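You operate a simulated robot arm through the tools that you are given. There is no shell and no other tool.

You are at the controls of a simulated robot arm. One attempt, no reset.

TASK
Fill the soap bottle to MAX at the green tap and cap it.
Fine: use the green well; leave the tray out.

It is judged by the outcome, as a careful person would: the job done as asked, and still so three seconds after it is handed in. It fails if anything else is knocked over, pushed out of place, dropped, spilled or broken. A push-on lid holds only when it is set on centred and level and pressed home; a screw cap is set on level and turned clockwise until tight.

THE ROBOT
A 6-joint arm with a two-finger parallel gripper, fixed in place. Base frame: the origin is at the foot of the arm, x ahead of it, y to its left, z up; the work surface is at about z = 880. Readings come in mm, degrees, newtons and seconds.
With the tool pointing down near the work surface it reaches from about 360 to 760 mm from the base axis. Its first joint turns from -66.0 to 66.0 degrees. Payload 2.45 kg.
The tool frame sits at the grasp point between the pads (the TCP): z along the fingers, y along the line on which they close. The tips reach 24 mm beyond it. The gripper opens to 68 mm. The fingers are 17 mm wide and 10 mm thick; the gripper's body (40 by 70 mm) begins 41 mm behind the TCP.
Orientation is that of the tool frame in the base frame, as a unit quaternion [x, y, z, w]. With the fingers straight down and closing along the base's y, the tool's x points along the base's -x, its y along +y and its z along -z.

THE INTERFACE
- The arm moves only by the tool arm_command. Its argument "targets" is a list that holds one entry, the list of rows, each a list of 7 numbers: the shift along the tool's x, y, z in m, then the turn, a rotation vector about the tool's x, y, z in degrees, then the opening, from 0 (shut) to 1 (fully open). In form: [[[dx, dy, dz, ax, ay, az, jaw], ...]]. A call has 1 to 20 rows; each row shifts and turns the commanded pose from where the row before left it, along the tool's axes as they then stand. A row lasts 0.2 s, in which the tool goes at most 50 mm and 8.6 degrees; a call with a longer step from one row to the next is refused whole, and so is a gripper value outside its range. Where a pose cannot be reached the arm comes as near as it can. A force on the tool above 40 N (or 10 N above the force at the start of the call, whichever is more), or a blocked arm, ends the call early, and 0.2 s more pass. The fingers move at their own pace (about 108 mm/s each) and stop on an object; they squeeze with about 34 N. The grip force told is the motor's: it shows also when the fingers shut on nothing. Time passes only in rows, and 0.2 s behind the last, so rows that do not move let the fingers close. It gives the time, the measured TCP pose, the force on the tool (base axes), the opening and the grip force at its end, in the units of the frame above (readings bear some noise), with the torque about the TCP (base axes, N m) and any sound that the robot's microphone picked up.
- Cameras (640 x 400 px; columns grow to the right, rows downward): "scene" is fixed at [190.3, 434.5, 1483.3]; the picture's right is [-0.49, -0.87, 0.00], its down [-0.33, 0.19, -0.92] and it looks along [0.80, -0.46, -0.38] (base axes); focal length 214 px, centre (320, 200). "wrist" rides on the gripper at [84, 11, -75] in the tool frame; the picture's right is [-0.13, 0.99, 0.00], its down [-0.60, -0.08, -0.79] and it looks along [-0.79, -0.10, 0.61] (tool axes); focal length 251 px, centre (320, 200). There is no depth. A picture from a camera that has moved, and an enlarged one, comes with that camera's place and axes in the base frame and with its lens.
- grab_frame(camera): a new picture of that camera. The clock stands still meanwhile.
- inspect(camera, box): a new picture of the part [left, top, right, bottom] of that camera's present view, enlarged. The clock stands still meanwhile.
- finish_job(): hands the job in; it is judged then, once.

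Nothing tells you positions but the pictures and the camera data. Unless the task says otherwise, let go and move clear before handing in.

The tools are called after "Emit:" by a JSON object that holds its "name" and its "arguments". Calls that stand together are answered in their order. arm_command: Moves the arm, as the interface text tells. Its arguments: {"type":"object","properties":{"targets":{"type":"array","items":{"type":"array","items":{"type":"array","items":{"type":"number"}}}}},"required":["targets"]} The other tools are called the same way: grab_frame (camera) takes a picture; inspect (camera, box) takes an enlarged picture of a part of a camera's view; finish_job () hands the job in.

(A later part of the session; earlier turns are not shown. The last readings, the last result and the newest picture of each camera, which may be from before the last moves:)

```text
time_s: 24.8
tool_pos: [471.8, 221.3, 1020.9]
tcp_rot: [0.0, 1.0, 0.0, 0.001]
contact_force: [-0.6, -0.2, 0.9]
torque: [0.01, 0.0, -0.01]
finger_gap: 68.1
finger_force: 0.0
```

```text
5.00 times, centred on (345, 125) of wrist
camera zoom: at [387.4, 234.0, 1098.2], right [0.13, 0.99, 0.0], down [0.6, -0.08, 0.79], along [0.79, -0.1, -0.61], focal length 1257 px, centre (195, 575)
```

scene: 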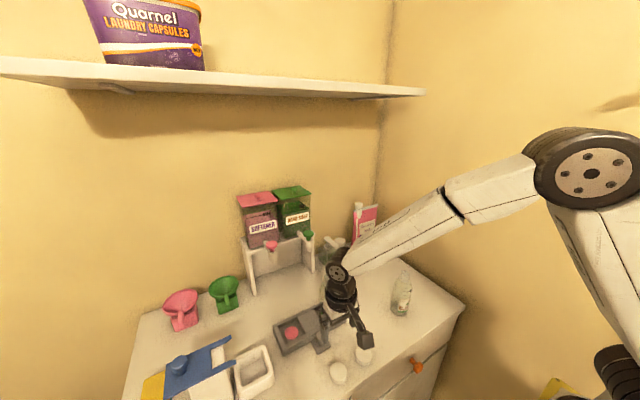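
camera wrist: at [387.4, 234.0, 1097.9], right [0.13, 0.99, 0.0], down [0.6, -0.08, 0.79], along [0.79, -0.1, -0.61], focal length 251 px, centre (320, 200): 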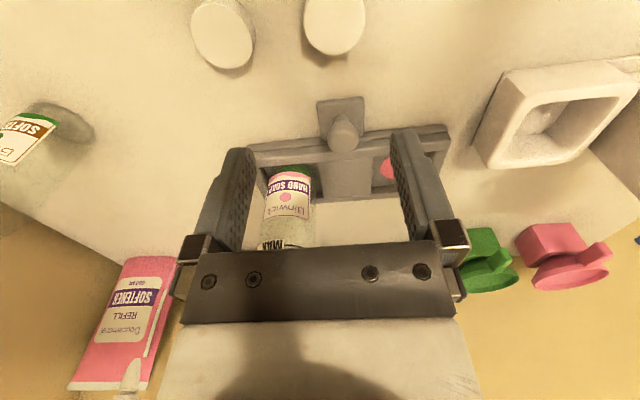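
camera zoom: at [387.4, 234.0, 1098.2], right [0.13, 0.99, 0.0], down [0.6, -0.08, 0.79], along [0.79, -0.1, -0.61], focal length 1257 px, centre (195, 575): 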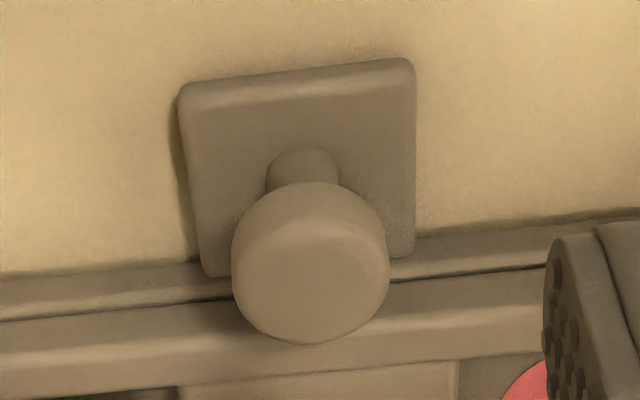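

Emit:
{"name": "arm_command", "arguments": {"targets": [[[-0.02, 0.004, 0, 0, 0, 0, 1], [-0.02, 0.004, 0, 0, 0, 0, 1], [-0.0226, 0.0046, 0, 0, 0, 0, 1], [0, 0, 0.02, 0, 0, 0, 1], [0, 0, 0.02, 0, 0, 0, 1], [0, 0, 0.015, 0, 0, 0, 1], [0, 0, 0, 0, 0, 0, 1]]]}}

Emit:
{"name": "grab_frame", "arguments": {"camera": "wrist"}}

Emit:
{"name": "inspect", "arguments": {"camera": "scene", "box": [265, 250, 385, 360]}}

```text
time_s: 26.4
tool_pos: [534.1, 234.8, 967.3]
tcp_rot: [-0.001, 1.0, 0.001, 0.0]
contact_force: [1.0, -0.7, 0.3]
torque: [0.0, 0.03, 0.02]
finger_gap: 68.0
finger_force: 0.0
```

```text
taken
camera wrist: at [450.0, 246.9, 1044.3], right [0.13, 0.99, 0.0], down [0.6, -0.08, 0.79], along [0.79, -0.1, -0.61], focal length 251 px, centre (320, 200)
```

wrist: 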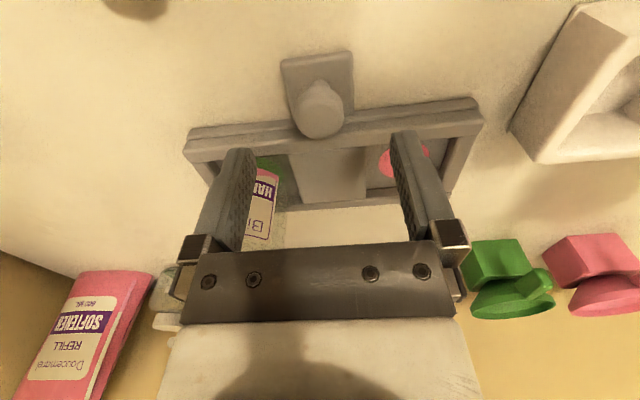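

```text
3.64 times, centred on (325, 305) of scene
camera zoom: at [190.3, 434.5, 1483.3], right [-0.49, -0.87, 0.0], down [-0.33, 0.19, -0.92], along [0.8, -0.46, -0.38], focal length 780 px, centre (302, -182)
```

zoom: 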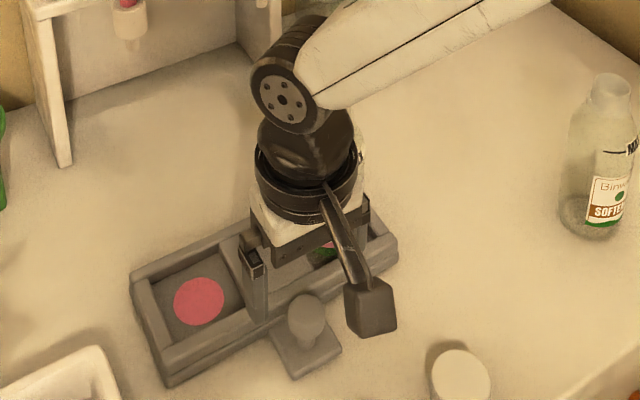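

Emit:
{"name": "inspect", "arguments": {"camera": "wrist", "box": [265, 40, 375, 150]}}

```text
3.64 times, centred on (320, 95) of wrist
camera zoom: at [450.0, 246.9, 1044.3], right [0.13, 0.99, 0.0], down [0.6, -0.08, 0.79], along [0.79, -0.1, -0.61], focal length 914 px, centre (320, 582)
```

zoom: 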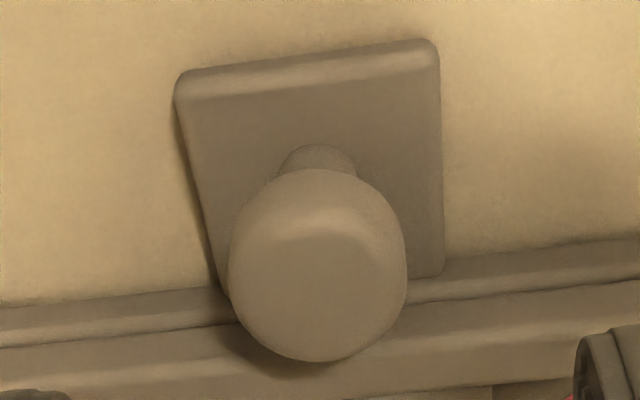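

The knob lines up with the gripper axis to within about 1–2 mm. I'll lower over it and close.

Emit:
{"name": "arm_command", "arguments": {"targets": [[[-0.0015, -0.0004, 0.015, 0, 0, 0, 1], [0, 0, 0.015, 0, 0, 0, 1], [0, 0, 0.012, 0, 0, 0, 1], [0, 0, 0.006, 0, 0, 0, 1], [0, 0, 0, 0, 0, 0, 1]]]}}

Emit:
{"name": "grab_frame", "arguments": {"camera": "wrist"}}

Emit:
{"name": "inspect", "arguments": {"camera": "scene", "box": [265, 250, 385, 360]}}

```text
time_s: 27.6
tool_pos: [535.2, 235.9, 920.9]
tcp_rot: [-0.001, 1.0, 0.001, 0.002]
contact_force: [0.0, 0.3, -0.1]
torque: [-0.01, 0.0, 0.0]
finger_gap: 68.1
finger_force: 0.0
```

```text
taken
camera wrist: at [452.0, 247.5, 996.4], right [0.13, 0.99, 0.0], down [0.6, -0.08, 0.79], along [0.79, -0.1, -0.61], focal length 251 px, centre (320, 200)
```

wrist: 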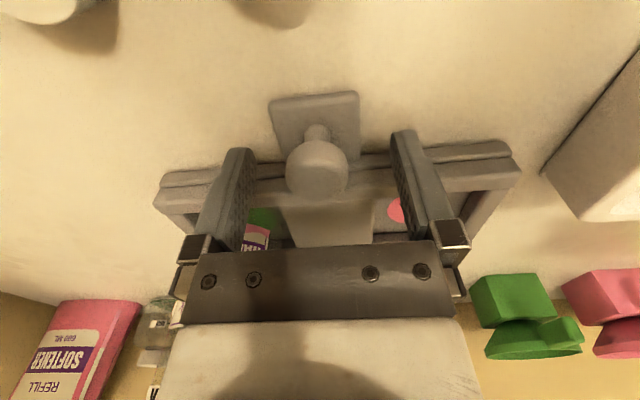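

```text
3.64 times, centred on (325, 305) of scene
camera zoom: at [190.3, 434.5, 1483.3], right [-0.49, -0.87, 0.0], down [-0.33, 0.19, -0.92], along [0.8, -0.46, -0.38], focal length 780 px, centre (302, -182)
```

zoom: 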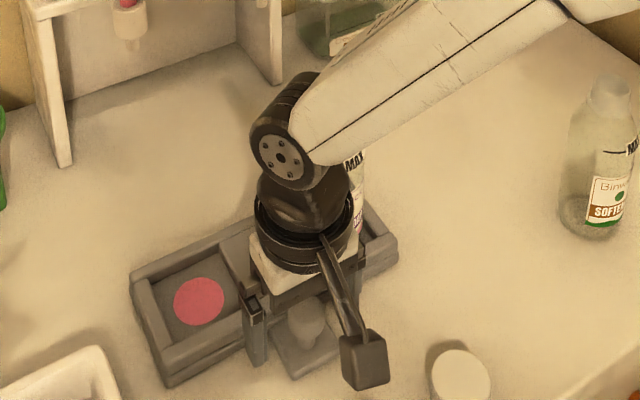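

The knob is between the fingers. To keep the wrist clear of the taps while pushing, I'll tilt the tool 15° back about the closing axis, then close on the knob.

Emit:
{"name": "arm_command", "arguments": {"targets": [[[0, 0, -0.001, 0, -5, 0, 1], [0, 0, 0, 0, -5, 0, 1], [0, 0, 0, 0, -5, 0, 1], [0, 0, 0, 0, 0, 0, 1], [0, 0, 0, 0, 0, 0, 0], [0, 0, 0, 0, 0, 0, 0], [0, 0, 0, 0, 0, 0, 0]]]}}

Emit:
{"name": "grab_frame", "arguments": {"camera": "wrist"}}

Emit:
{"name": "inspect", "arguments": {"camera": "scene", "box": [265, 230, 385, 340]}}

```text
time_s: 29.2
tool_pos: [536.1, 235.0, 922.2]
tcp_rot: [0.001, 0.991, -0.002, 0.13]
contact_force: [1.0, -18.8, 5.5]
torque: [-0.21, -0.25, 0.08]
finger_gap: 27.1
finger_force: 41.9
```

```text
taken
camera wrist: at [435.9, 246.8, 972.6], right [0.13, 0.99, 0.03], down [0.38, -0.08, 0.92], along [0.92, -0.1, -0.38], focal length 251 px, centre (320, 200)
```

wrist: 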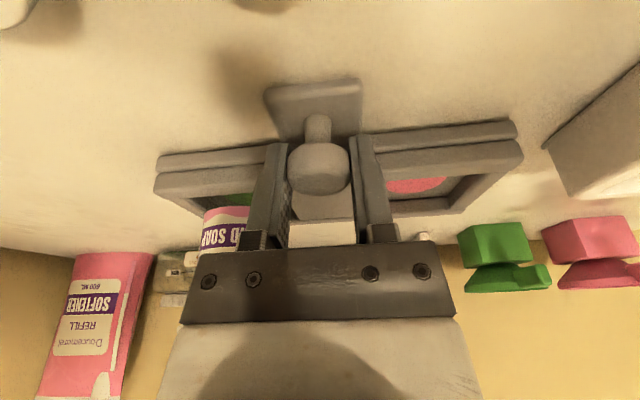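

```text
3.64 times, centred on (325, 285) of scene
camera zoom: at [190.2, 433.9, 1483.5], right [-0.49, -0.87, 0.0], down [-0.33, 0.19, -0.92], along [0.8, -0.46, -0.38], focal length 780 px, centre (302, -109)
```

zoom: 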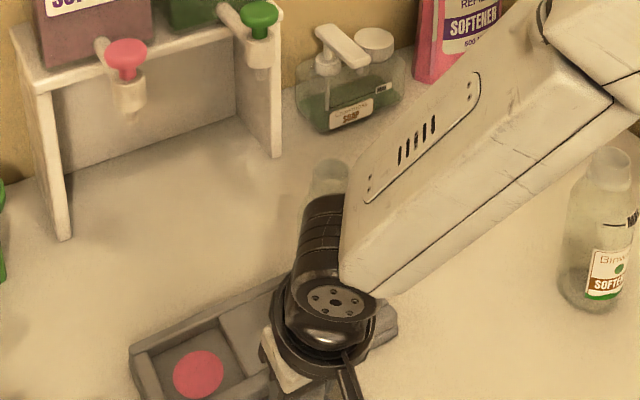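

Closing on the knob shows about 19 N sideways, so the grip is off-centre by 1–2 mm. I'll look at the whole scene before relieving that and moving.

Emit:
{"name": "grab_frame", "arguments": {"camera": "scene"}}

Emit:
{"name": "inspect", "arguments": {"camera": "scene", "box": [230, 180, 470, 360]}}

Emit:
{"name": "inspect", "arguments": {"camera": "wrist", "box": [140, 80, 540, 280]}}

```text
taken
```

scene: 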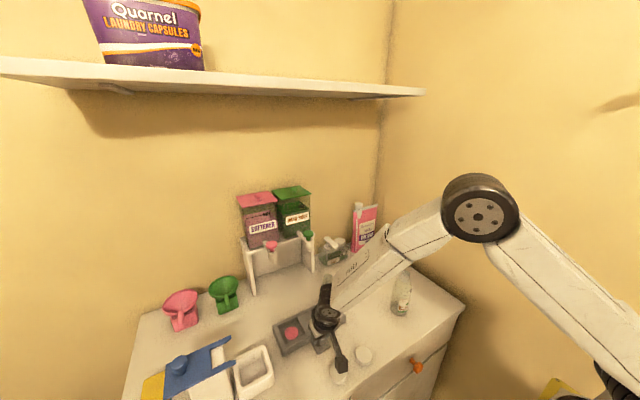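

```text
2.22 times, centred on (350, 270) of scene
camera zoom: at [190.2, 433.9, 1483.5], right [-0.49, -0.87, 0.0], down [-0.33, 0.19, -0.92], along [0.8, -0.46, -0.38], focal length 477 px, centre (253, 44)
```

zoom: 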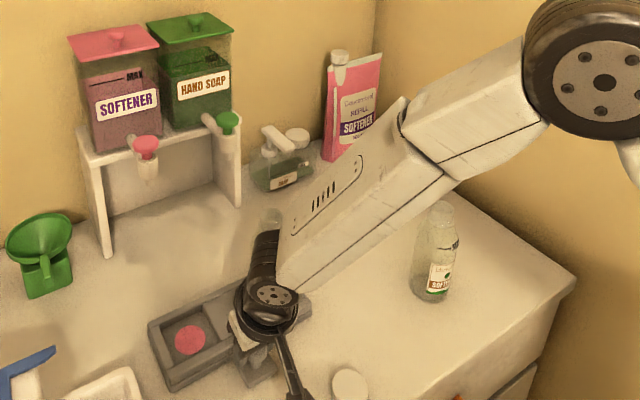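

```text
1.60 times, centred on (340, 180) of wrist
camera zoom: at [435.9, 246.8, 972.6], right [0.13, 0.99, 0.03], down [0.38, -0.08, 0.92], along [0.92, -0.1, -0.38], focal length 402 px, centre (288, 232)
```

zoom: 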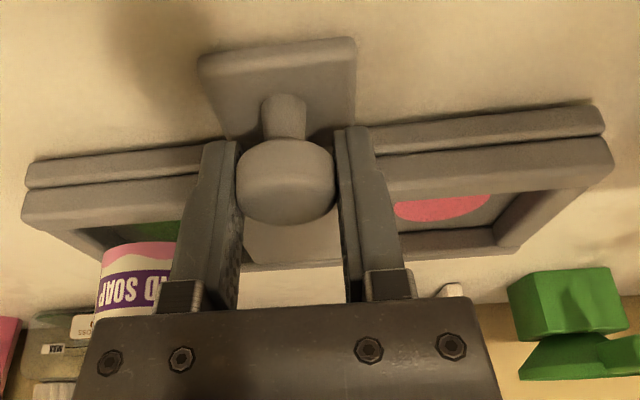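

The arm and wrist are well clear of the bottle. I'll shift sideways slightly to take the side load off the knob.

Emit:
{"name": "arm_command", "arguments": {"targets": [[[0, -0.0007, 0, 0, 0, 0, 0], [0, -0.0007, 0, 0, 0, 0, 0], [0, -0.0006, 0, 0, 0, 0, 0], [0, 0, 0, 0, 0, 0, 0]]]}}

```text
time_s: 30.2
tool_pos: [536.0, 235.1, 921.2]
tcp_rot: [0.0, 0.991, 0.0, 0.132]
contact_force: [2.7, -9.5, 1.1]
torque: [-0.06, 0.21, -0.12]
finger_gap: 27.1
finger_force: 42.0
```

Emit:
{"name": "arm_command", "arguments": {"targets": [[[0, -0.0007, 0, 0, 0, 0, 0], [0, -0.0007, 0, 0, 0, 0, 0], [0, -0.0005, 0, 0, 0, 0, 0], [0, 0, 0, 0, 0, 0, 0]]]}}

```text
time_s: 31.2
tool_pos: [535.3, 236.4, 921.4]
tcp_rot: [-0.001, 0.991, 0.002, 0.134]
contact_force: [2.0, 21.4, -8.1]
torque: [0.3, -0.06, -0.09]
finger_gap: 27.4
finger_force: 42.1
```

Emit:
{"name": "arm_command", "arguments": {"targets": [[[0, 0, 0, 0, 0, 0, 0], [0, 0, 0, 0, 0, 0, 0]]]}}

```text
time_s: 31.8
tool_pos: [535.4, 235.0, 920.8]
tcp_rot: [-0.001, 0.991, 0.002, 0.133]
contact_force: [1.1, 31.4, -6.8]
torque: [0.19, 0.32, -0.06]
finger_gap: 27.1
finger_force: 41.9
```

Emit:
{"name": "arm_command", "arguments": {"targets": [[[0, 0.0006, 0, 0, 0, 0, 0], [0, 0.0006, 0, 0, 0, 0, 0], [0, 0, 0, 0, 0, 0, 0], [0, 0, 0, 0, 0, 0, 0], [0, 0, 0, 0, 0, 0, 0]]]}}

```text
time_s: 33.0
tool_pos: [535.4, 235.6, 921.0]
tcp_rot: [0.0, 0.991, 0.0, 0.132]
contact_force: [5.3, 21.2, -6.5]
torque: [0.13, -0.23, -0.02]
finger_gap: 27.3
finger_force: 41.8
```

Emit:
{"name": "arm_command", "arguments": {"targets": [[[0, 0.0008, 0, 0, 0, 0, 0], [0, 0.0008, 0, 0, 0, 0, 0], [0, 0, 0, 0, 0, 0, 0], [0, 0, 0, 0, 0, 0, 0], [0, 0, 0, 0, 0, 0, 0]]]}}

```text
time_s: 34.2
tool_pos: [535.1, 235.0, 920.5]
tcp_rot: [0.001, 0.991, -0.001, 0.131]
contact_force: [13.1, 7.7, -9.6]
torque: [0.12, -0.42, -0.06]
finger_gap: 27.4
finger_force: 42.0
```

The side load is now small. I'll test-push the tray 6 mm along +x and watch the force.

Emit:
{"name": "arm_command", "arguments": {"targets": [[[-0.00193, 0.0003, 0.00052, 0, 0, 0, 0], [-0.00193, 0, 0.00052, 0, 0, 0, 0], [-0.00193, 0, 0.00052, 0, 0, 0, 0], [0, 0, 0, 0, 0, 0, 0]]]}}

Emit:
{"name": "inspect", "arguments": {"camera": "wrist", "box": [140, 80, 540, 280]}}

```text
time_s: 35.2
tool_pos: [540.9, 235.0, 920.7]
tcp_rot: [0.001, 0.991, -0.001, 0.132]
contact_force: [-1.2, -2.4, 10.4]
torque: [-0.15, 1.07, 0.0]
finger_gap: 27.2
finger_force: 41.6
```

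```text
1.60 times, centred on (340, 180) of wrist
camera zoom: at [440.8, 246.6, 972.7], right [0.13, 0.99, 0.03], down [0.38, -0.08, 0.92], along [0.92, -0.1, -0.38], focal length 402 px, centre (288, 232)
```

zoom: 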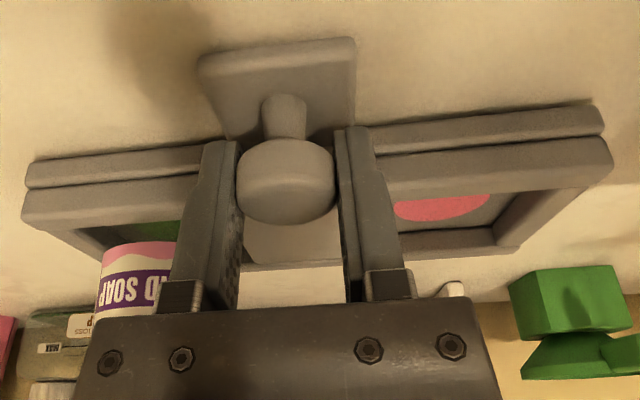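

The tray slides freely with the bottle standing in it. I'll push it on slowly, 55 mm.

Emit:
{"name": "arm_command", "arguments": {"targets": [[[-0.0029, 0, 0.00078, 0, 0, 0, 0], [-0.00483, 0, 0.00129, 0, 0, 0, 0], [-0.00483, 0, 0.00129, 0, 0, 0, 0], [-0.00483, 0, 0.00129, 0, 0, 0, 0], [-0.00483, 0, 0.00129, 0, 0, 0, 0], [-0.00483, 0, 0.00129, 0, 0, 0, 0], [-0.00483, 0, 0.00129, 0, 0, 0, 0], [-0.00483, 0, 0.00129, 0, 0, 0, 0], [-0.00483, 0, 0.00129, 0, 0, 0, 0], [-0.00483, 0, 0.00129, 0, 0, 0, 0], [-0.00483, 0, 0.00129, 0, 0, 0, 0], [-0.0019, 0, 0.00052, 0, 0, 0, 0], [0, 0, 0, 0, 0, 0, 0]]]}}

Emit:
{"name": "inspect", "arguments": {"camera": "scene", "box": [250, 200, 390, 330]}}

Emit:
{"name": "grab_frame", "arguments": {"camera": "wrist"}}

```text
time_s: 38.0
tool_pos: [594.8, 234.9, 921.4]
tcp_rot: [-0.001, 0.991, 0.0, 0.131]
contact_force: [0.1, -20.5, 3.0]
torque: [-0.2, -0.34, 0.1]
finger_gap: 27.1
finger_force: 42.6
```

```text
3.08 times, centred on (320, 265) of scene
camera zoom: at [190.2, 433.9, 1483.5], right [-0.49, -0.87, 0.0], down [-0.33, 0.19, -0.92], along [0.8, -0.46, -0.38], focal length 660 px, centre (320, 0)
```

zoom: 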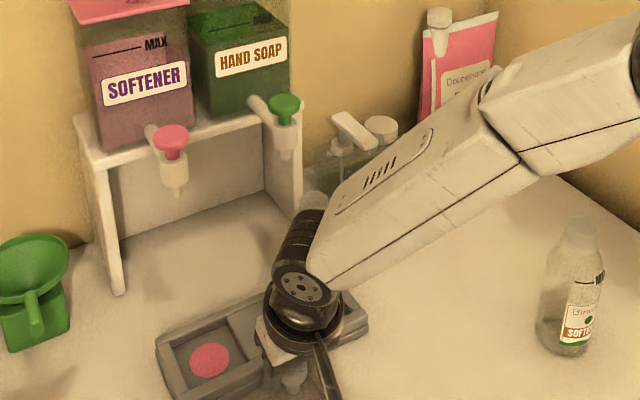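

```text
taken
camera wrist: at [495.1, 246.6, 972.6], right [0.12, 0.99, 0.03], down [0.38, -0.08, 0.92], along [0.92, -0.1, -0.38], focal length 251 px, centre (320, 200)
```

wrist: 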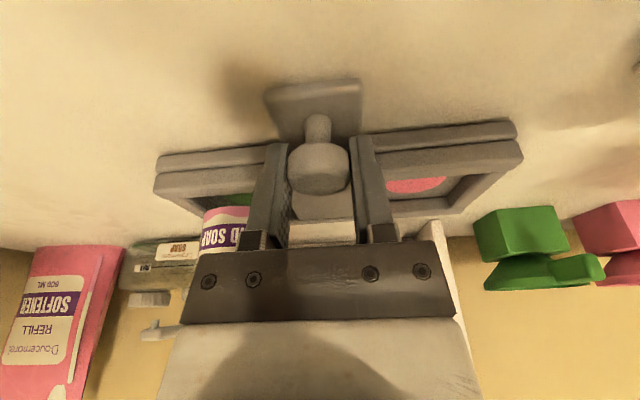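

The tray has slid about 60 mm with only a small side load. I'll correct y slightly and continue 45 mm.

Emit:
{"name": "arm_command", "arguments": {"targets": [[[-0.0029, -0.0007, 0.00078, 0, 0, 0, 0], [-0.00483, -0.0007, 0.00129, 0, 0, 0, 0], [-0.00483, 0, 0.00129, 0, 0, 0, 0], [-0.00483, 0, 0.00129, 0, 0, 0, 0], [-0.00483, 0, 0.00129, 0, 0, 0, 0], [-0.00483, 0, 0.00129, 0, 0, 0, 0], [-0.00483, 0, 0.00129, 0, 0, 0, 0], [-0.00483, 0, 0.00129, 0, 0, 0, 0], [-0.00483, 0, 0.00129, 0, 0, 0, 0], [-0.0019, 0, 0.00052, 0, 0, 0, 0], [0, 0, 0, 0, 0, 0, 0]]]}}

Emit:
{"name": "inspect", "arguments": {"camera": "scene", "box": [270, 210, 370, 310]}}

Emit:
{"name": "grab_frame", "arguments": {"camera": "wrist"}}

```text
time_s: 40.4
tool_pos: [641.3, 234.0, 920.6]
tcp_rot: [-0.001, 0.991, 0.001, 0.132]
contact_force: [-0.1, 1.5, -1.5]
torque: [-0.02, 0.31, -0.03]
finger_gap: 27.1
finger_force: 41.7
```

```text
4.00 times, centred on (320, 260) of scene
camera zoom: at [190.3, 434.6, 1483.3], right [-0.49, -0.87, 0.0], down [-0.33, 0.19, -0.92], along [0.8, -0.46, -0.38], focal length 858 px, centre (320, -40)
```

zoom: 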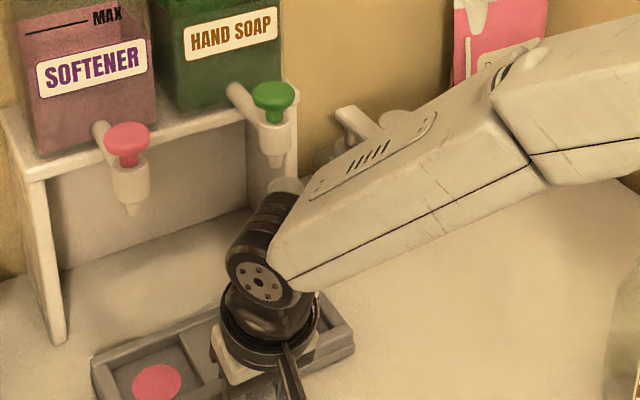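

```text
taken
camera wrist: at [540.8, 246.4, 972.5], right [0.12, 0.99, 0.03], down [0.38, -0.08, 0.92], along [0.92, -0.1, -0.38], focal length 251 px, centre (320, 200)
```

wrist: 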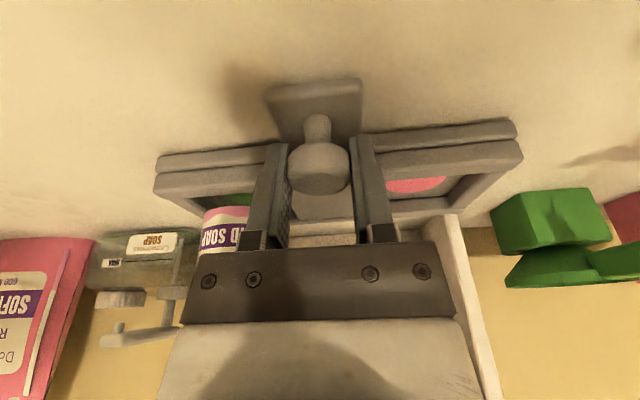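

The tray is in by about 105 mm, with the bottle mouth just short of the nozzle. I'll continue in small steps, feeling for an end stop.

Emit:
{"name": "arm_command", "arguments": {"targets": [[[-0.0019, 0, 0.00052, 0, 0, 0, 0], [-0.0029, 0, 0.00078, 0, 0, 0, 0], [-0.0029, 0, 0.00078, 0, 0, 0, 0], [-0.0019, 0, 0.00052, 0, 0, 0, 0], [0, 0, 0, 0, 0, 0, 0]]]}}

Emit:
{"name": "inspect", "arguments": {"camera": "scene", "box": [280, 220, 350, 280]}}

```text
time_s: 41.6
tool_pos: [650.5, 235.3, 921.4]
tcp_rot: [0.0, 0.991, 0.0, 0.132]
contact_force: [-2.0, 4.4, 6.7]
torque: [0.01, 0.62, -0.01]
finger_gap: 27.1
finger_force: 41.7
```

```text
6.67 times, centred on (315, 250) of scene
camera zoom: at [190.1, 434.6, 1483.3], right [-0.49, -0.87, 0.0], down [-0.33, 0.19, -0.92], along [0.8, -0.46, -0.38], focal length 1430 px, centre (353, -133)
```

zoom: 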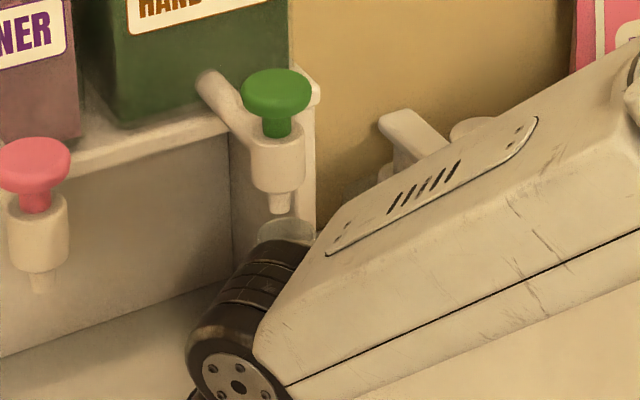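

Emit:
{"name": "arm_command", "arguments": {"targets": [[[-0.0019, 0, 0.00052, 0, 0, 0, 0], [-0.0019, 0, 0.00052, 0, 0, 0, 0], [0, 0, 0, 0, 0, 0, 0]]]}}

Emit:
{"name": "inspect", "arguments": {"camera": "scene", "box": [280, 220, 350, 280]}}

```text
time_s: 42.4
tool_pos: [655.2, 235.0, 921.2]
tcp_rot: [0.0, 0.991, -0.001, 0.132]
contact_force: [-0.7, 7.3, 10.4]
torque: [0.1, 0.22, -0.04]
finger_gap: 27.1
finger_force: 41.3
```

```text
6.67 times, centred on (315, 250) of scene
camera zoom: at [190.0, 434.6, 1483.3], right [-0.49, -0.87, 0.0], down [-0.33, 0.19, -0.92], along [0.8, -0.46, -0.38], focal length 1430 px, centre (353, -133)
```

zoom: 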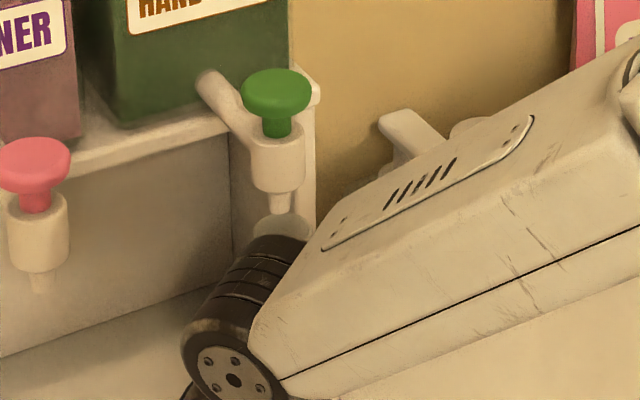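

Emit:
{"name": "arm_command", "arguments": {"targets": [[[-0.00145, 0, 0.00039, 0, 0, 0, 0], [0, 0, 0, 0, 0, 0, 0], [0, 0, 0, 0, 0, 0, 0]]]}}

Emit:
{"name": "inspect", "arguments": {"camera": "scene", "box": [290, 230, 330, 260]}}

```text
time_s: 43.2
tool_pos: [655.2, 235.0, 921.5]
tcp_rot: [-0.001, 0.991, 0.0, 0.132]
contact_force: [-11.3, 8.2, 20.3]
torque: [0.08, 0.29, 0.09]
finger_gap: 27.1
finger_force: 42.0
```

```text
13.33 times, centred on (310, 245) of scene
camera zoom: at [189.5, 434.6, 1483.4], right [-0.49, -0.87, 0.0], down [-0.33, 0.19, -0.92], along [0.8, -0.46, -0.38], focal length 2860 px, centre (453, -400)
```

zoom: 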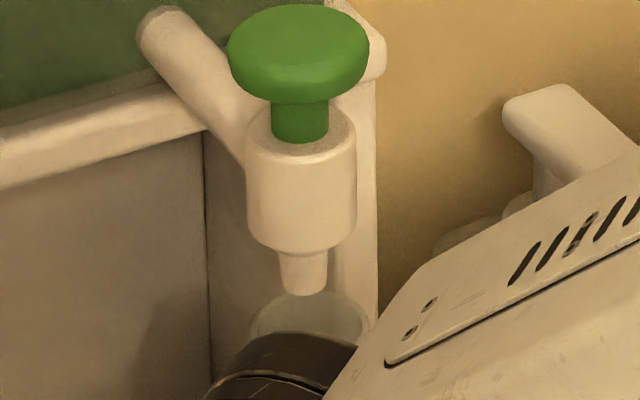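

The tray hit its end stop at about 120 mm of travel, and the bottle mouth is centred right under the green tap's nozzle. I'll ease off the push, open the fingers and back away along the tool axis.

Emit:
{"name": "arm_command", "arguments": {"targets": [[[0.0012, 0, -0.0003, 0, 0, 0, 0], [0.0003, 0, -0.001, 0, 0, 0, 0], [0, 0, 0, 0, 0, 0, 0]]]}}

```text
time_s: 44.0
tool_pos: [653.5, 235.8, 920.6]
tcp_rot: [-0.001, 0.991, 0.0, 0.132]
contact_force: [1.4, 12.8, -0.2]
torque: [0.24, -1.23, -0.15]
finger_gap: 27.4
finger_force: 42.1
```

Emit:
{"name": "arm_command", "arguments": {"targets": [[[-0.0008, 0.0012, 0.0002, 0, 0, 0, 0], [0, 0, 0, 0, 0, 0, 0], [0, 0, 0, 0, 0, 0, 1], [0, 0, 0, 0, 0, 0, 1], [0, 0, 0, 0, 0, 0, 1]]]}}

Emit:
{"name": "inspect", "arguments": {"camera": "scene", "box": [290, 230, 330, 260]}}

Emit:
{"name": "grab_frame", "arguments": {"camera": "wrist"}}

```text
time_s: 45.2
tool_pos: [654.7, 235.6, 921.0]
tcp_rot: [0.0, 0.991, -0.001, 0.131]
contact_force: [0.7, 0.4, -0.5]
torque: [0.02, 0.0, 0.01]
finger_gap: 68.3
finger_force: 0.1
```

```text
13.33 times, centred on (310, 245) of scene
camera zoom: at [190.3, 434.5, 1483.3], right [-0.49, -0.87, 0.0], down [-0.33, 0.19, -0.92], along [0.8, -0.46, -0.38], focal length 2860 px, centre (453, -400)
```

zoom: 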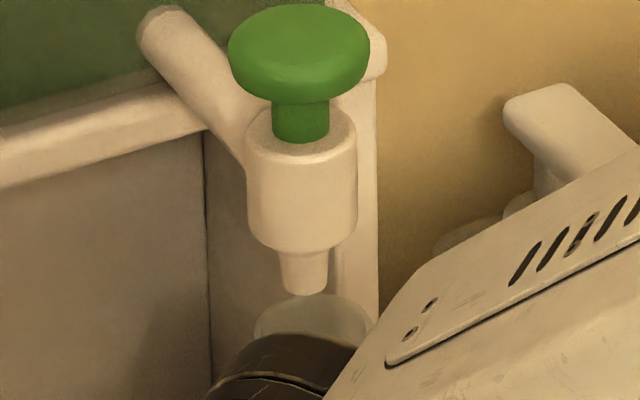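

```text
taken
camera wrist: at [554.8, 247.0, 973.1], right [0.12, 0.99, 0.03], down [0.38, -0.08, 0.92], along [0.92, -0.1, -0.38], focal length 251 px, centre (320, 200)
```

wrist: 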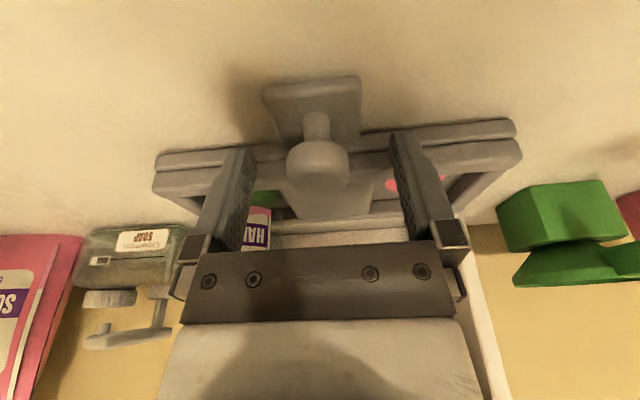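

Released; the tray stayed in place. I'll retract back and up along the tool axis, then look at the bottle and tap.

Emit:
{"name": "arm_command", "arguments": {"targets": [[[0, 0, -0.01, 0, 0, 0, 1], [0, 0, -0.02, 0, 0, 0, 1], [0, 0, -0.03, 0, 0, 0, 1], [0, 0, -0.03, 0, 0, 0, 1], [0, 0, -0.03, 0, 0, 0, 1], [0, 0, -0.03, 0, 0, 0, 1], [0, 0, -0.03, 0, 0, 0, 1], [0, 0, -0.03, 0, 0, 0, 1], [0, 0, -0.02, 0, 0, 0, 1], [0, 0, 0, 0, 0, 0, 1]]]}}

Emit:
{"name": "grab_frame", "arguments": {"camera": "wrist"}}

Emit:
{"name": "inspect", "arguments": {"camera": "scene", "box": [250, 210, 370, 320]}}

```text
time_s: 47.4
tool_pos: [595.4, 233.6, 1144.0]
tcp_rot: [0.0, 0.991, 0.0, 0.131]
contact_force: [0.6, 0.9, -0.9]
torque: [0.0, 0.0, 0.01]
finger_gap: 68.0
finger_force: 0.1
```

```text
taken
camera wrist: at [495.2, 245.8, 1196.1], right [0.12, 0.99, 0.03], down [0.38, -0.08, 0.92], along [0.92, -0.1, -0.38], focal length 251 px, centre (320, 200)
```

wrist: 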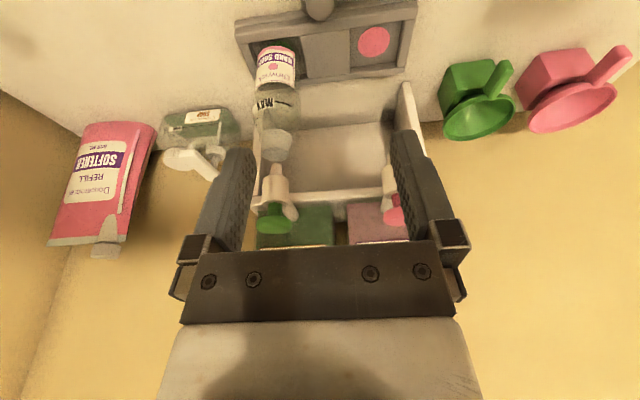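

```text
3.64 times, centred on (310, 265) of scene
camera zoom: at [190.3, 434.5, 1483.3], right [-0.49, -0.87, 0.0], down [-0.33, 0.19, -0.92], along [0.8, -0.46, -0.38], focal length 780 px, centre (356, -36)
```

zoom: 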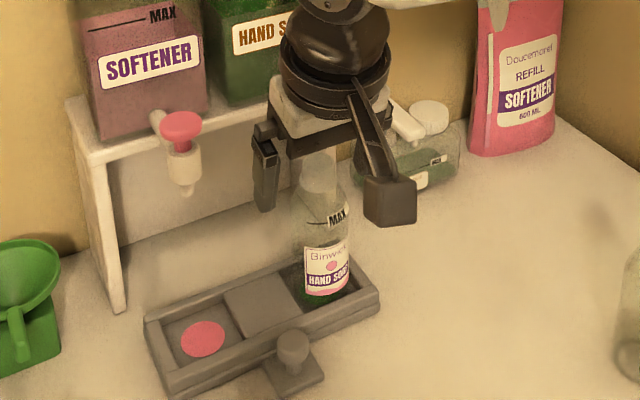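

Emit:
{"name": "inspect", "arguments": {"camera": "wrist", "box": [230, 120, 330, 250]}}

Emit:
{"name": "inspect", "arguments": {"camera": "wrist", "box": [230, 20, 420, 130]}}

```text
3.08 times, centred on (280, 185) of wrist
camera zoom: at [495.2, 245.8, 1196.1], right [0.12, 0.99, 0.03], down [0.38, -0.08, 0.92], along [0.92, -0.1, -0.38], focal length 774 px, centre (443, 246)
```

zoom: 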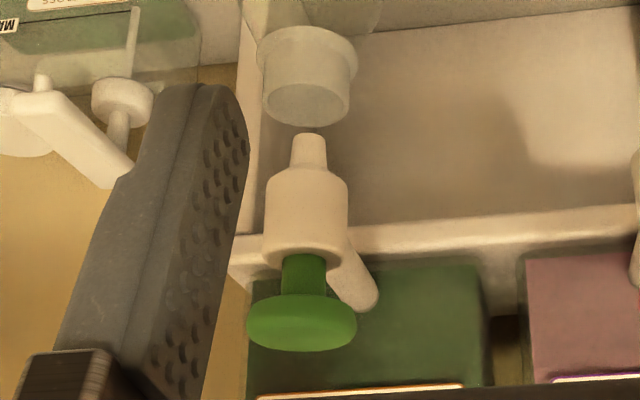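

```text
3.37 times, centred on (325, 75) of wrist
camera zoom: at [495.2, 245.8, 1196.1], right [0.12, 0.99, 0.03], down [0.38, -0.08, 0.92], along [0.92, -0.1, -0.38], focal length 847 px, centre (303, 621)
```

zoom: 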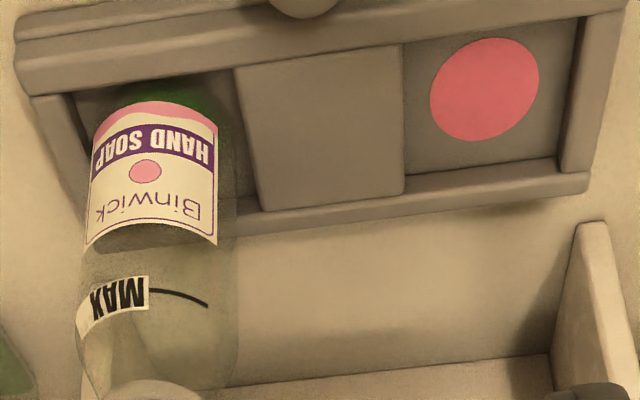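

The green button's top centre is at about (720.8, 175.3, 1124), and the bottle mouth is within 2 mm of the nozzle axis below it. I'll straighten the tool, shut the fingers and move above the button.

Emit:
{"name": "arm_command", "arguments": {"targets": [[[0, 0, 0, 0, 5, 0, 0.5], [0, 0, 0, 0, 5, 0, 0], [0, 0, 0, 0, 5, 0, 0], [0, 0, -0.025, 0, 0, 0, 0], [0, 0, -0.025, 0, 0, 0, 0], [-0.0125, -0.006, 0, 0, 0, 0, 0], [-0.0188, -0.009, 0, 0, 0, 0, 0], [-0.0188, -0.009, 0, 0, 0, 0, 0], [-0.0188, -0.009, 0, 0, 0, 0, 0], [-0.0188, -0.009, 0, 0, 0, 0, 0], [-0.0188, -0.009, 0, 0, 0, 0, 0], [-0.0183, -0.0085, 0, 0, 0, 0, 0], [0, 0, 0, 0, 0, 0, 0]]]}}

Emit:
{"name": "grab_frame", "arguments": {"camera": "wrist"}}

Emit:
{"name": "inspect", "arguments": {"camera": "scene", "box": [230, 150, 390, 320]}}

```text
time_s: 50.2
tool_pos: [714.3, 174.3, 1192.0]
tcp_rot: [0.0, 1.0, -0.001, 0.001]
contact_force: [-0.6, 0.5, -0.1]
torque: [0.01, 0.0, 0.0]
finger_gap: 0.0
finger_force: 23.9
out of reach, approached as far as the arm can: row 12
```

```text
taken
camera wrist: at [629.9, 184.8, 1268.1], right [0.13, 0.99, 0.0], down [0.6, -0.08, 0.79], along [0.79, -0.1, -0.61], focal length 251 px, centre (320, 200)
```

wrist: 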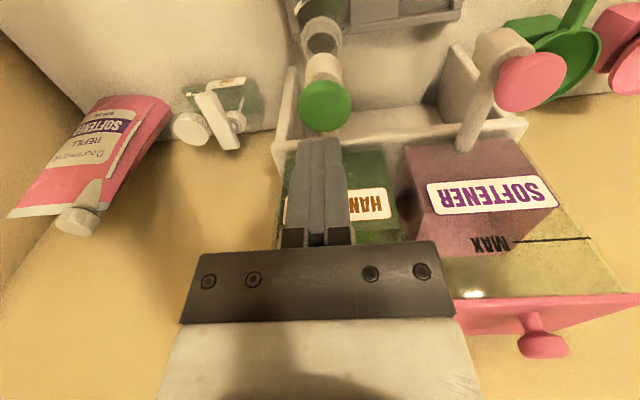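

```text
2.35 times, centred on (310, 235) of scene
camera zoom: at [190.3, 434.5, 1483.3], right [-0.49, -0.87, 0.0], down [-0.33, 0.19, -0.92], along [0.8, -0.46, -0.38], focal length 505 px, centre (344, 118)
```

zoom: 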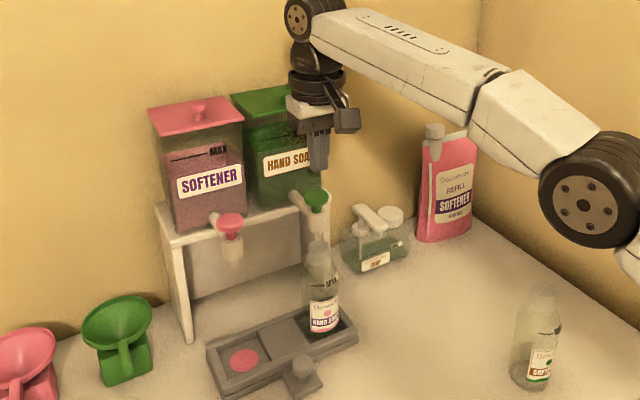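

The arm is at its reach limit with a vertical tool, so I'll tilt 10° with the tips forward to gain reach, then check the position.

Emit:
{"name": "arm_command", "arguments": {"targets": [[[0, 0, 0, 0, -5, 0, 0], [0, 0, 0, 0, -5, 0, 0], [0, 0, 0, 0, 0, 0, 0]]]}}

Emit:
{"name": "grab_frame", "arguments": {"camera": "wrist"}}

```text
time_s: 51.0
tool_pos: [712.2, 174.1, 1191.7]
tcp_rot: [0.0, 0.996, -0.001, 0.089]
contact_force: [0.5, -0.1, 0.5]
torque: [0.0, -0.01, 0.04]
finger_gap: 0.0
finger_force: 23.4
```

```text
taken
camera wrist: at [617.8, 185.7, 1252.2], right [0.13, 0.99, 0.02], down [0.45, -0.08, 0.89], along [0.88, -0.1, -0.46], focal length 251 px, centre (320, 200)
```

wrist: 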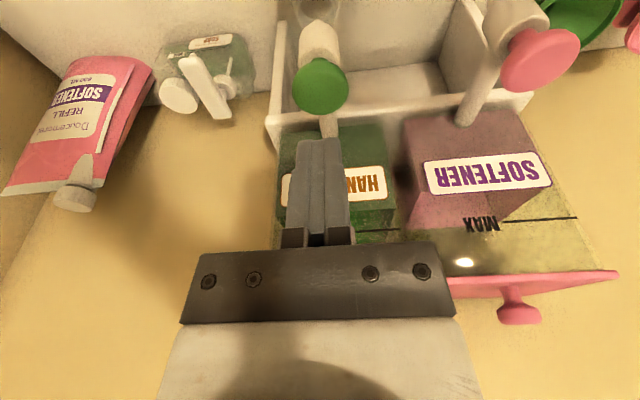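

Emit:
{"name": "arm_command", "arguments": {"targets": [[[-0.00394, 0.0003, 0.0007, 0, 0, 0, 0], [-0.00394, 0.0003, 0.0007, 0, 0, 0, 0], [0.00165, 0, 0.00936, 0, 0, 0, 0], [0.00165, 0, 0.00936, 0, 0, 0, 0], [0.00165, 0, 0.00936, 0, 0, 0, 0], [0.00122, 0, 0.00689, 0, 0, 0, 0], [0, 0, 0, 0, 0, 0, 0]]]}}

Emit:
{"name": "inspect", "arguments": {"camera": "wrist", "box": [250, 20, 410, 250]}}

Emit:
{"name": "inspect", "arguments": {"camera": "scene", "box": [280, 200, 360, 320]}}

```text
time_s: 52.6
tool_pos: [721.7, 175.7, 1156.4]
tcp_rot: [0.0, 0.996, 0.0, 0.088]
contact_force: [-0.6, 0.0, -0.3]
torque: [0.0, -0.02, -0.03]
finger_gap: 0.0
finger_force: 23.5
```

```text
1.74 times, centred on (330, 135) of wrist
camera zoom: at [626.8, 186.6, 1217.1], right [0.13, 0.99, 0.02], down [0.46, -0.08, 0.89], along [0.88, -0.1, -0.46], focal length 437 px, centre (303, 313)
```

zoom: 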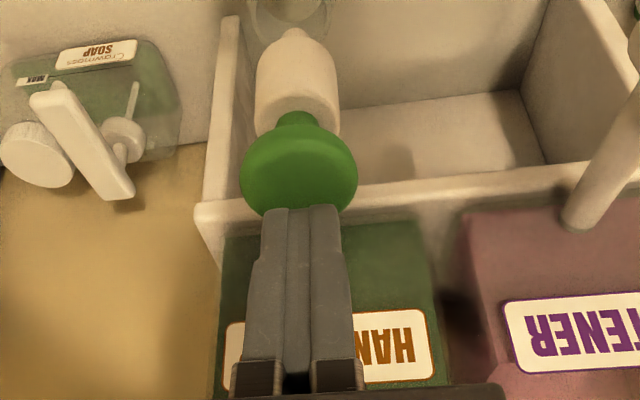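

```text
3.33 times, centred on (320, 260) of scene
camera zoom: at [190.3, 434.5, 1483.3], right [-0.49, -0.87, 0.0], down [-0.33, 0.19, -0.92], along [0.8, -0.46, -0.38], focal length 715 px, centre (320, 0)
```

zoom: 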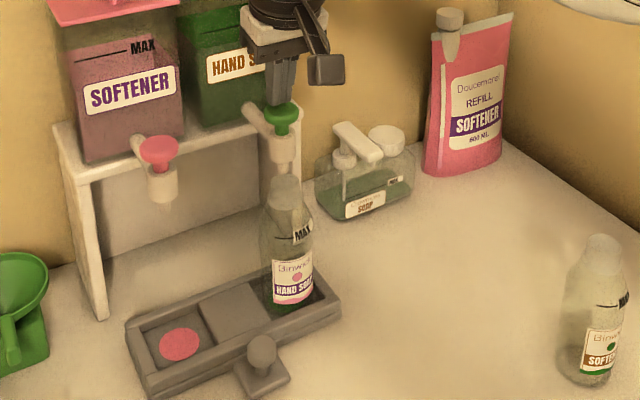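

The closed fingertips are over the green button, and the bottle's MAX line is visible from the scene camera. I'll lower until the button is touched.

Emit:
{"name": "arm_command", "arguments": {"targets": [[[0.00035, 0, 0.00197, 0, 0, 0, 0], [0.00035, 0, 0.00197, 0, 0, 0, 0], [0.00035, 0, 0.00197, 0, 0, 0, 0]]]}}

```text
time_s: 53.4
tool_pos: [721.9, 175.5, 1151.6]
tcp_rot: [0.0, 0.996, 0.0, 0.088]
contact_force: [-0.7, -0.2, 1.1]
torque: [-0.02, 0.03, -0.02]
finger_gap: 0.1
finger_force: 23.5
```

Emit:
{"name": "arm_command", "arguments": {"targets": [[[0.00035, 0, 0.00197, 0, 0, 0, 0]]]}}

Emit:
{"name": "inspect", "arguments": {"camera": "scene", "box": [290, 220, 350, 310]}}

```text
time_s: 53.8
tool_pos: [721.9, 176.0, 1148.7]
tcp_rot: [0.0, 0.996, 0.0, 0.089]
contact_force: [0.8, 0.6, 1.9]
torque: [0.02, -0.04, 0.01]
finger_gap: 0.4
finger_force: 23.5
heard: click
```

```text
4.44 times, centred on (320, 265) of scene
camera zoom: at [190.3, 434.5, 1483.3], right [-0.49, -0.87, 0.0], down [-0.33, 0.19, -0.92], along [0.8, -0.46, -0.38], focal length 953 px, centre (320, -89)
```

zoom: 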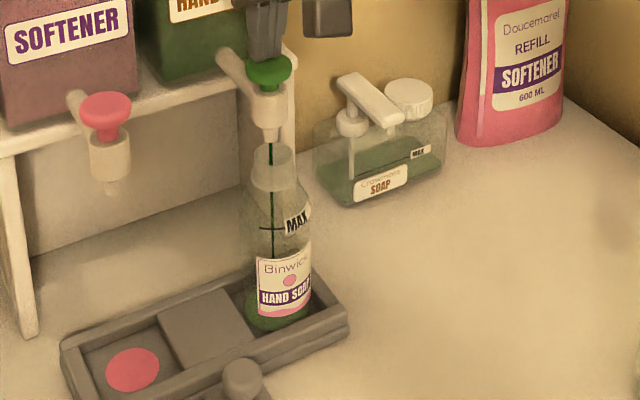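

The button clicked and green soap is flowing into the bottle. I'll hold briefly and check the level in short steps.

Emit:
{"name": "arm_command", "arguments": {"targets": [[[0, 0, 0, 0, 0, 0, 0]]]}}

Emit:
{"name": "inspect", "arguments": {"camera": "scene", "box": [300, 245, 340, 305]}}

```text
time_s: 54.2
tool_pos: [722.5, 175.8, 1148.8]
tcp_rot: [-0.001, 0.996, 0.0, 0.088]
contact_force: [0.9, 0.2, 1.3]
torque: [0.01, -0.03, -0.03]
finger_gap: 0.1
finger_force: 23.9
```

```text
6.67 times, centred on (320, 275) of scene
camera zoom: at [190.3, 434.5, 1483.3], right [-0.49, -0.87, 0.0], down [-0.33, 0.19, -0.92], along [0.8, -0.46, -0.38], focal length 1430 px, centre (320, -300)
```

zoom: 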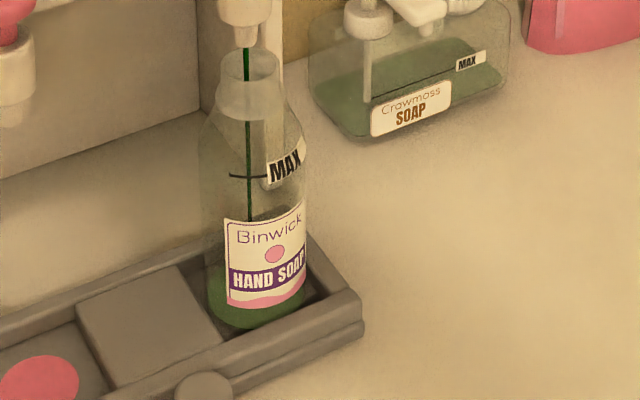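

Emit:
{"name": "arm_command", "arguments": {"targets": [[[0, 0, 0, 0, 0, 0, 0], [0, 0, 0, 0, 0, 0, 0]]]}}

Emit:
{"name": "inspect", "arguments": {"camera": "scene", "box": [300, 255, 340, 305]}}

```text
time_s: 54.8
tool_pos: [723.5, 174.9, 1148.9]
tcp_rot: [0.0, 0.996, -0.001, 0.088]
contact_force: [1.1, -0.5, 1.0]
torque: [0.01, -0.03, 0.01]
finger_gap: 0.0
finger_force: 23.4
```

```text
8.00 times, centred on (320, 280) of scene
camera zoom: at [190.3, 434.5, 1483.3], right [-0.49, -0.87, 0.0], down [-0.33, 0.19, -0.92], along [0.8, -0.46, -0.38], focal length 1716 px, centre (320, -440)
```

zoom: 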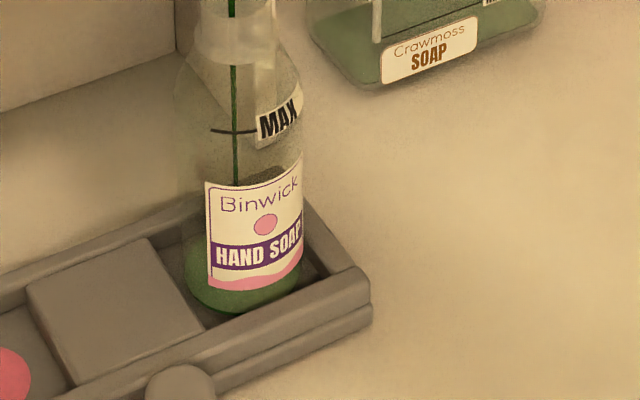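

About 20 mm of soap after roughly 1.2 s, and the MAX line is about 105 mm above the base. I'll hold 1.6 s more and measure the rate.

Emit:
{"name": "arm_command", "arguments": {"targets": [[[0, 0, 0, 0, 0, 0, 0], [0, 0, 0, 0, 0, 0, 0], [0, 0, 0, 0, 0, 0, 0], [0, 0, 0, 0, 0, 0, 0], [0, 0, 0, 0, 0, 0, 0], [0, 0, 0, 0, 0, 0, 0], [0, 0, 0, 0, 0, 0, 0]]]}}

Emit:
{"name": "inspect", "arguments": {"camera": "scene", "box": [300, 255, 340, 305]}}

```text
time_s: 56.4
tool_pos: [722.3, 174.8, 1149.7]
tcp_rot: [0.0, 0.996, -0.001, 0.087]
contact_force: [0.0, 0.6, 2.2]
torque: [0.0, 0.03, 0.01]
finger_gap: 0.0
finger_force: 23.2
```

```text
8.00 times, centred on (320, 280) of scene
camera zoom: at [190.2, 434.5, 1483.3], right [-0.49, -0.87, 0.0], down [-0.33, 0.19, -0.92], along [0.8, -0.46, -0.38], focal length 1716 px, centre (320, -440)
```

zoom: 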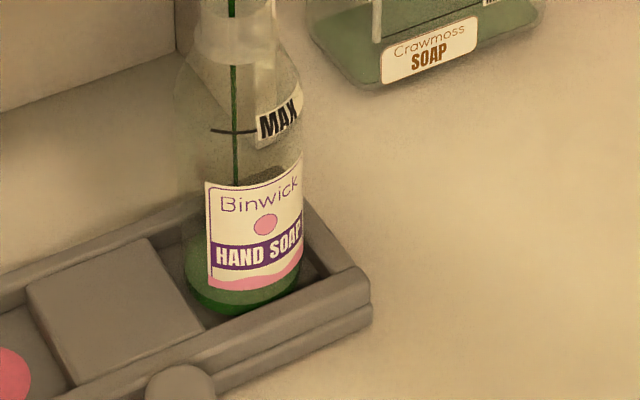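

Emit:
{"name": "inspect", "arguments": {"camera": "scene", "box": [308, 280, 332, 300]}}

```text
16.00 times, centred on (320, 290) of scene
camera zoom: at [190.2, 434.5, 1483.3], right [-0.49, -0.87, 0.0], down [-0.33, 0.19, -0.92], along [0.8, -0.46, -0.38], focal length 3432 px, centre (320, -1240)
```

zoom: 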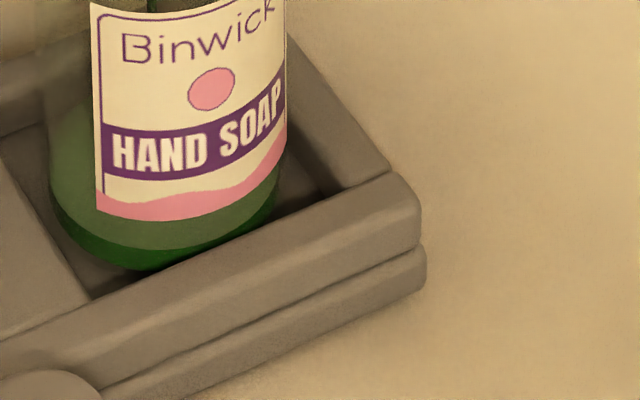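

The true level is only about 5 mm after 2.7 s, so the flow is slow at around 2 mm/s. I'll hold longer and keep tracking it.

Emit:
{"name": "arm_command", "arguments": {"targets": [[[0, 0, 0, 0, 0, 0, 0], [0, 0, 0, 0, 0, 0, 0], [0, 0, 0, 0, 0, 0, 0], [0, 0, 0, 0, 0, 0, 0], [0, 0, 0, 0, 0, 0, 0], [0, 0, 0, 0, 0, 0, 0], [0, 0, 0, 0, 0, 0, 0], [0, 0, 0, 0, 0, 0, 0], [0, 0, 0, 0, 0, 0, 0], [0, 0, 0, 0, 0, 0, 0], [0, 0, 0, 0, 0, 0, 0], [0, 0, 0, 0, 0, 0, 0], [0, 0, 0, 0, 0, 0, 0], [0, 0, 0, 0, 0, 0, 0], [0, 0, 0, 0, 0, 0, 0], [0, 0, 0, 0, 0, 0, 0], [0, 0, 0, 0, 0, 0, 0], [0, 0, 0, 0, 0, 0, 0], [0, 0, 0, 0, 0, 0, 0], [0, 0, 0, 0, 0, 0, 0]]]}}

Emit:
{"name": "inspect", "arguments": {"camera": "scene", "box": [304, 265, 340, 300]}}

```text
time_s: 60.6
tool_pos: [722.8, 175.3, 1148.6]
tcp_rot: [0.0, 0.996, -0.001, 0.087]
contact_force: [0.3, -0.1, 1.9]
torque: [0.0, 0.01, -0.02]
finger_gap: 0.2
finger_force: 23.2
```

```text
11.43 times, centred on (322, 282) of scene
camera zoom: at [190.2, 434.5, 1483.3], right [-0.49, -0.87, 0.0], down [-0.33, 0.19, -0.92], along [0.8, -0.46, -0.38], focal length 2451 px, centre (297, -743)
```

zoom: 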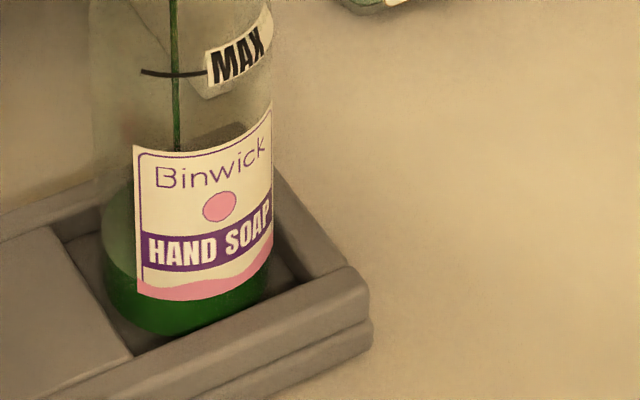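

The level is about 15 mm at 7 s of flow, so about 2.2 mm/s. I'll keep holding.

Emit:
{"name": "arm_command", "arguments": {"targets": [[[0, 0, 0, 0, 0, 0, 0], [0, 0, 0, 0, 0, 0, 0], [0, 0, 0, 0, 0, 0, 0], [0, 0, 0, 0, 0, 0, 0], [0, 0, 0, 0, 0, 0, 0], [0, 0, 0, 0, 0, 0, 0], [0, 0, 0, 0, 0, 0, 0], [0, 0, 0, 0, 0, 0, 0], [0, 0, 0, 0, 0, 0, 0], [0, 0, 0, 0, 0, 0, 0], [0, 0, 0, 0, 0, 0, 0], [0, 0, 0, 0, 0, 0, 0], [0, 0, 0, 0, 0, 0, 0], [0, 0, 0, 0, 0, 0, 0], [0, 0, 0, 0, 0, 0, 0], [0, 0, 0, 0, 0, 0, 0], [0, 0, 0, 0, 0, 0, 0], [0, 0, 0, 0, 0, 0, 0], [0, 0, 0, 0, 0, 0, 0], [0, 0, 0, 0, 0, 0, 0]]]}}

Emit:
{"name": "inspect", "arguments": {"camera": "scene", "box": [290, 235, 350, 305]}}

```text
time_s: 64.8
tool_pos: [723.2, 174.8, 1148.9]
tcp_rot: [0.0, 0.996, 0.0, 0.088]
contact_force: [0.3, 0.0, 1.7]
torque: [0.03, 0.03, -0.01]
finger_gap: 0.0
finger_force: 23.4
```

```text
5.71 times, centred on (320, 270) of scene
camera zoom: at [190.2, 434.5, 1483.3], right [-0.49, -0.87, 0.0], down [-0.33, 0.19, -0.92], along [0.8, -0.46, -0.38], focal length 1226 px, centre (320, -200)
```

zoom: 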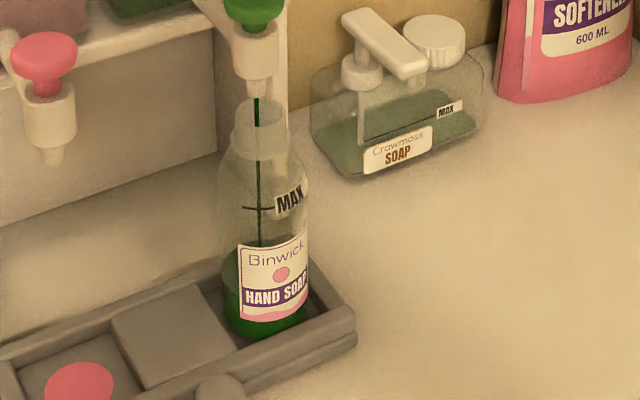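

Emit:
{"name": "arm_command", "arguments": {"targets": [[[0, 0, 0, 0, 0, 0, 0], [0, 0, 0, 0, 0, 0, 0], [0, 0, 0, 0, 0, 0, 0], [0, 0, 0, 0, 0, 0, 0], [0, 0, 0, 0, 0, 0, 0], [0, 0, 0, 0, 0, 0, 0], [0, 0, 0, 0, 0, 0, 0], [0, 0, 0, 0, 0, 0, 0], [0, 0, 0, 0, 0, 0, 0], [0, 0, 0, 0, 0, 0, 0], [0, 0, 0, 0, 0, 0, 0], [0, 0, 0, 0, 0, 0, 0], [0, 0, 0, 0, 0, 0, 0], [0, 0, 0, 0, 0, 0, 0], [0, 0, 0, 0, 0, 0, 0], [0, 0, 0, 0, 0, 0, 0], [0, 0, 0, 0, 0, 0, 0], [0, 0, 0, 0, 0, 0, 0], [0, 0, 0, 0, 0, 0, 0], [0, 0, 0, 0, 0, 0, 0]]]}}

Emit:
{"name": "inspect", "arguments": {"camera": "scene", "box": [302, 255, 342, 300]}}

```text
time_s: 69.0
tool_pos: [723.1, 175.5, 1149.7]
tcp_rot: [0.0, 0.996, 0.0, 0.088]
contact_force: [0.1, -0.2, 1.4]
torque: [0.0, 0.02, 0.05]
finger_gap: 0.1
finger_force: 23.8
```

```text
8.89 times, centred on (322, 278) of scene
camera zoom: at [190.2, 434.5, 1483.3], right [-0.49, -0.87, 0.0], down [-0.33, 0.19, -0.92], along [0.8, -0.46, -0.38], focal length 1906 px, centre (302, -489)
```

zoom: 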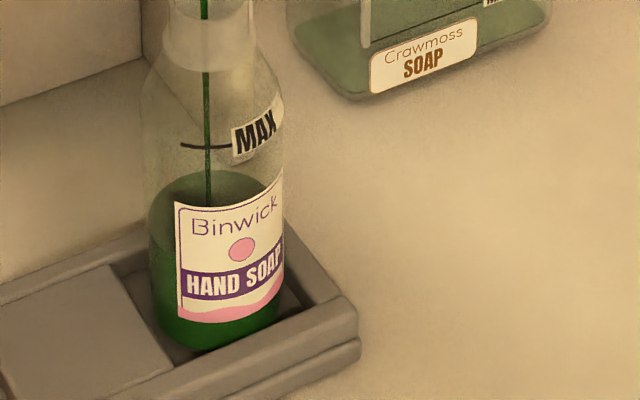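

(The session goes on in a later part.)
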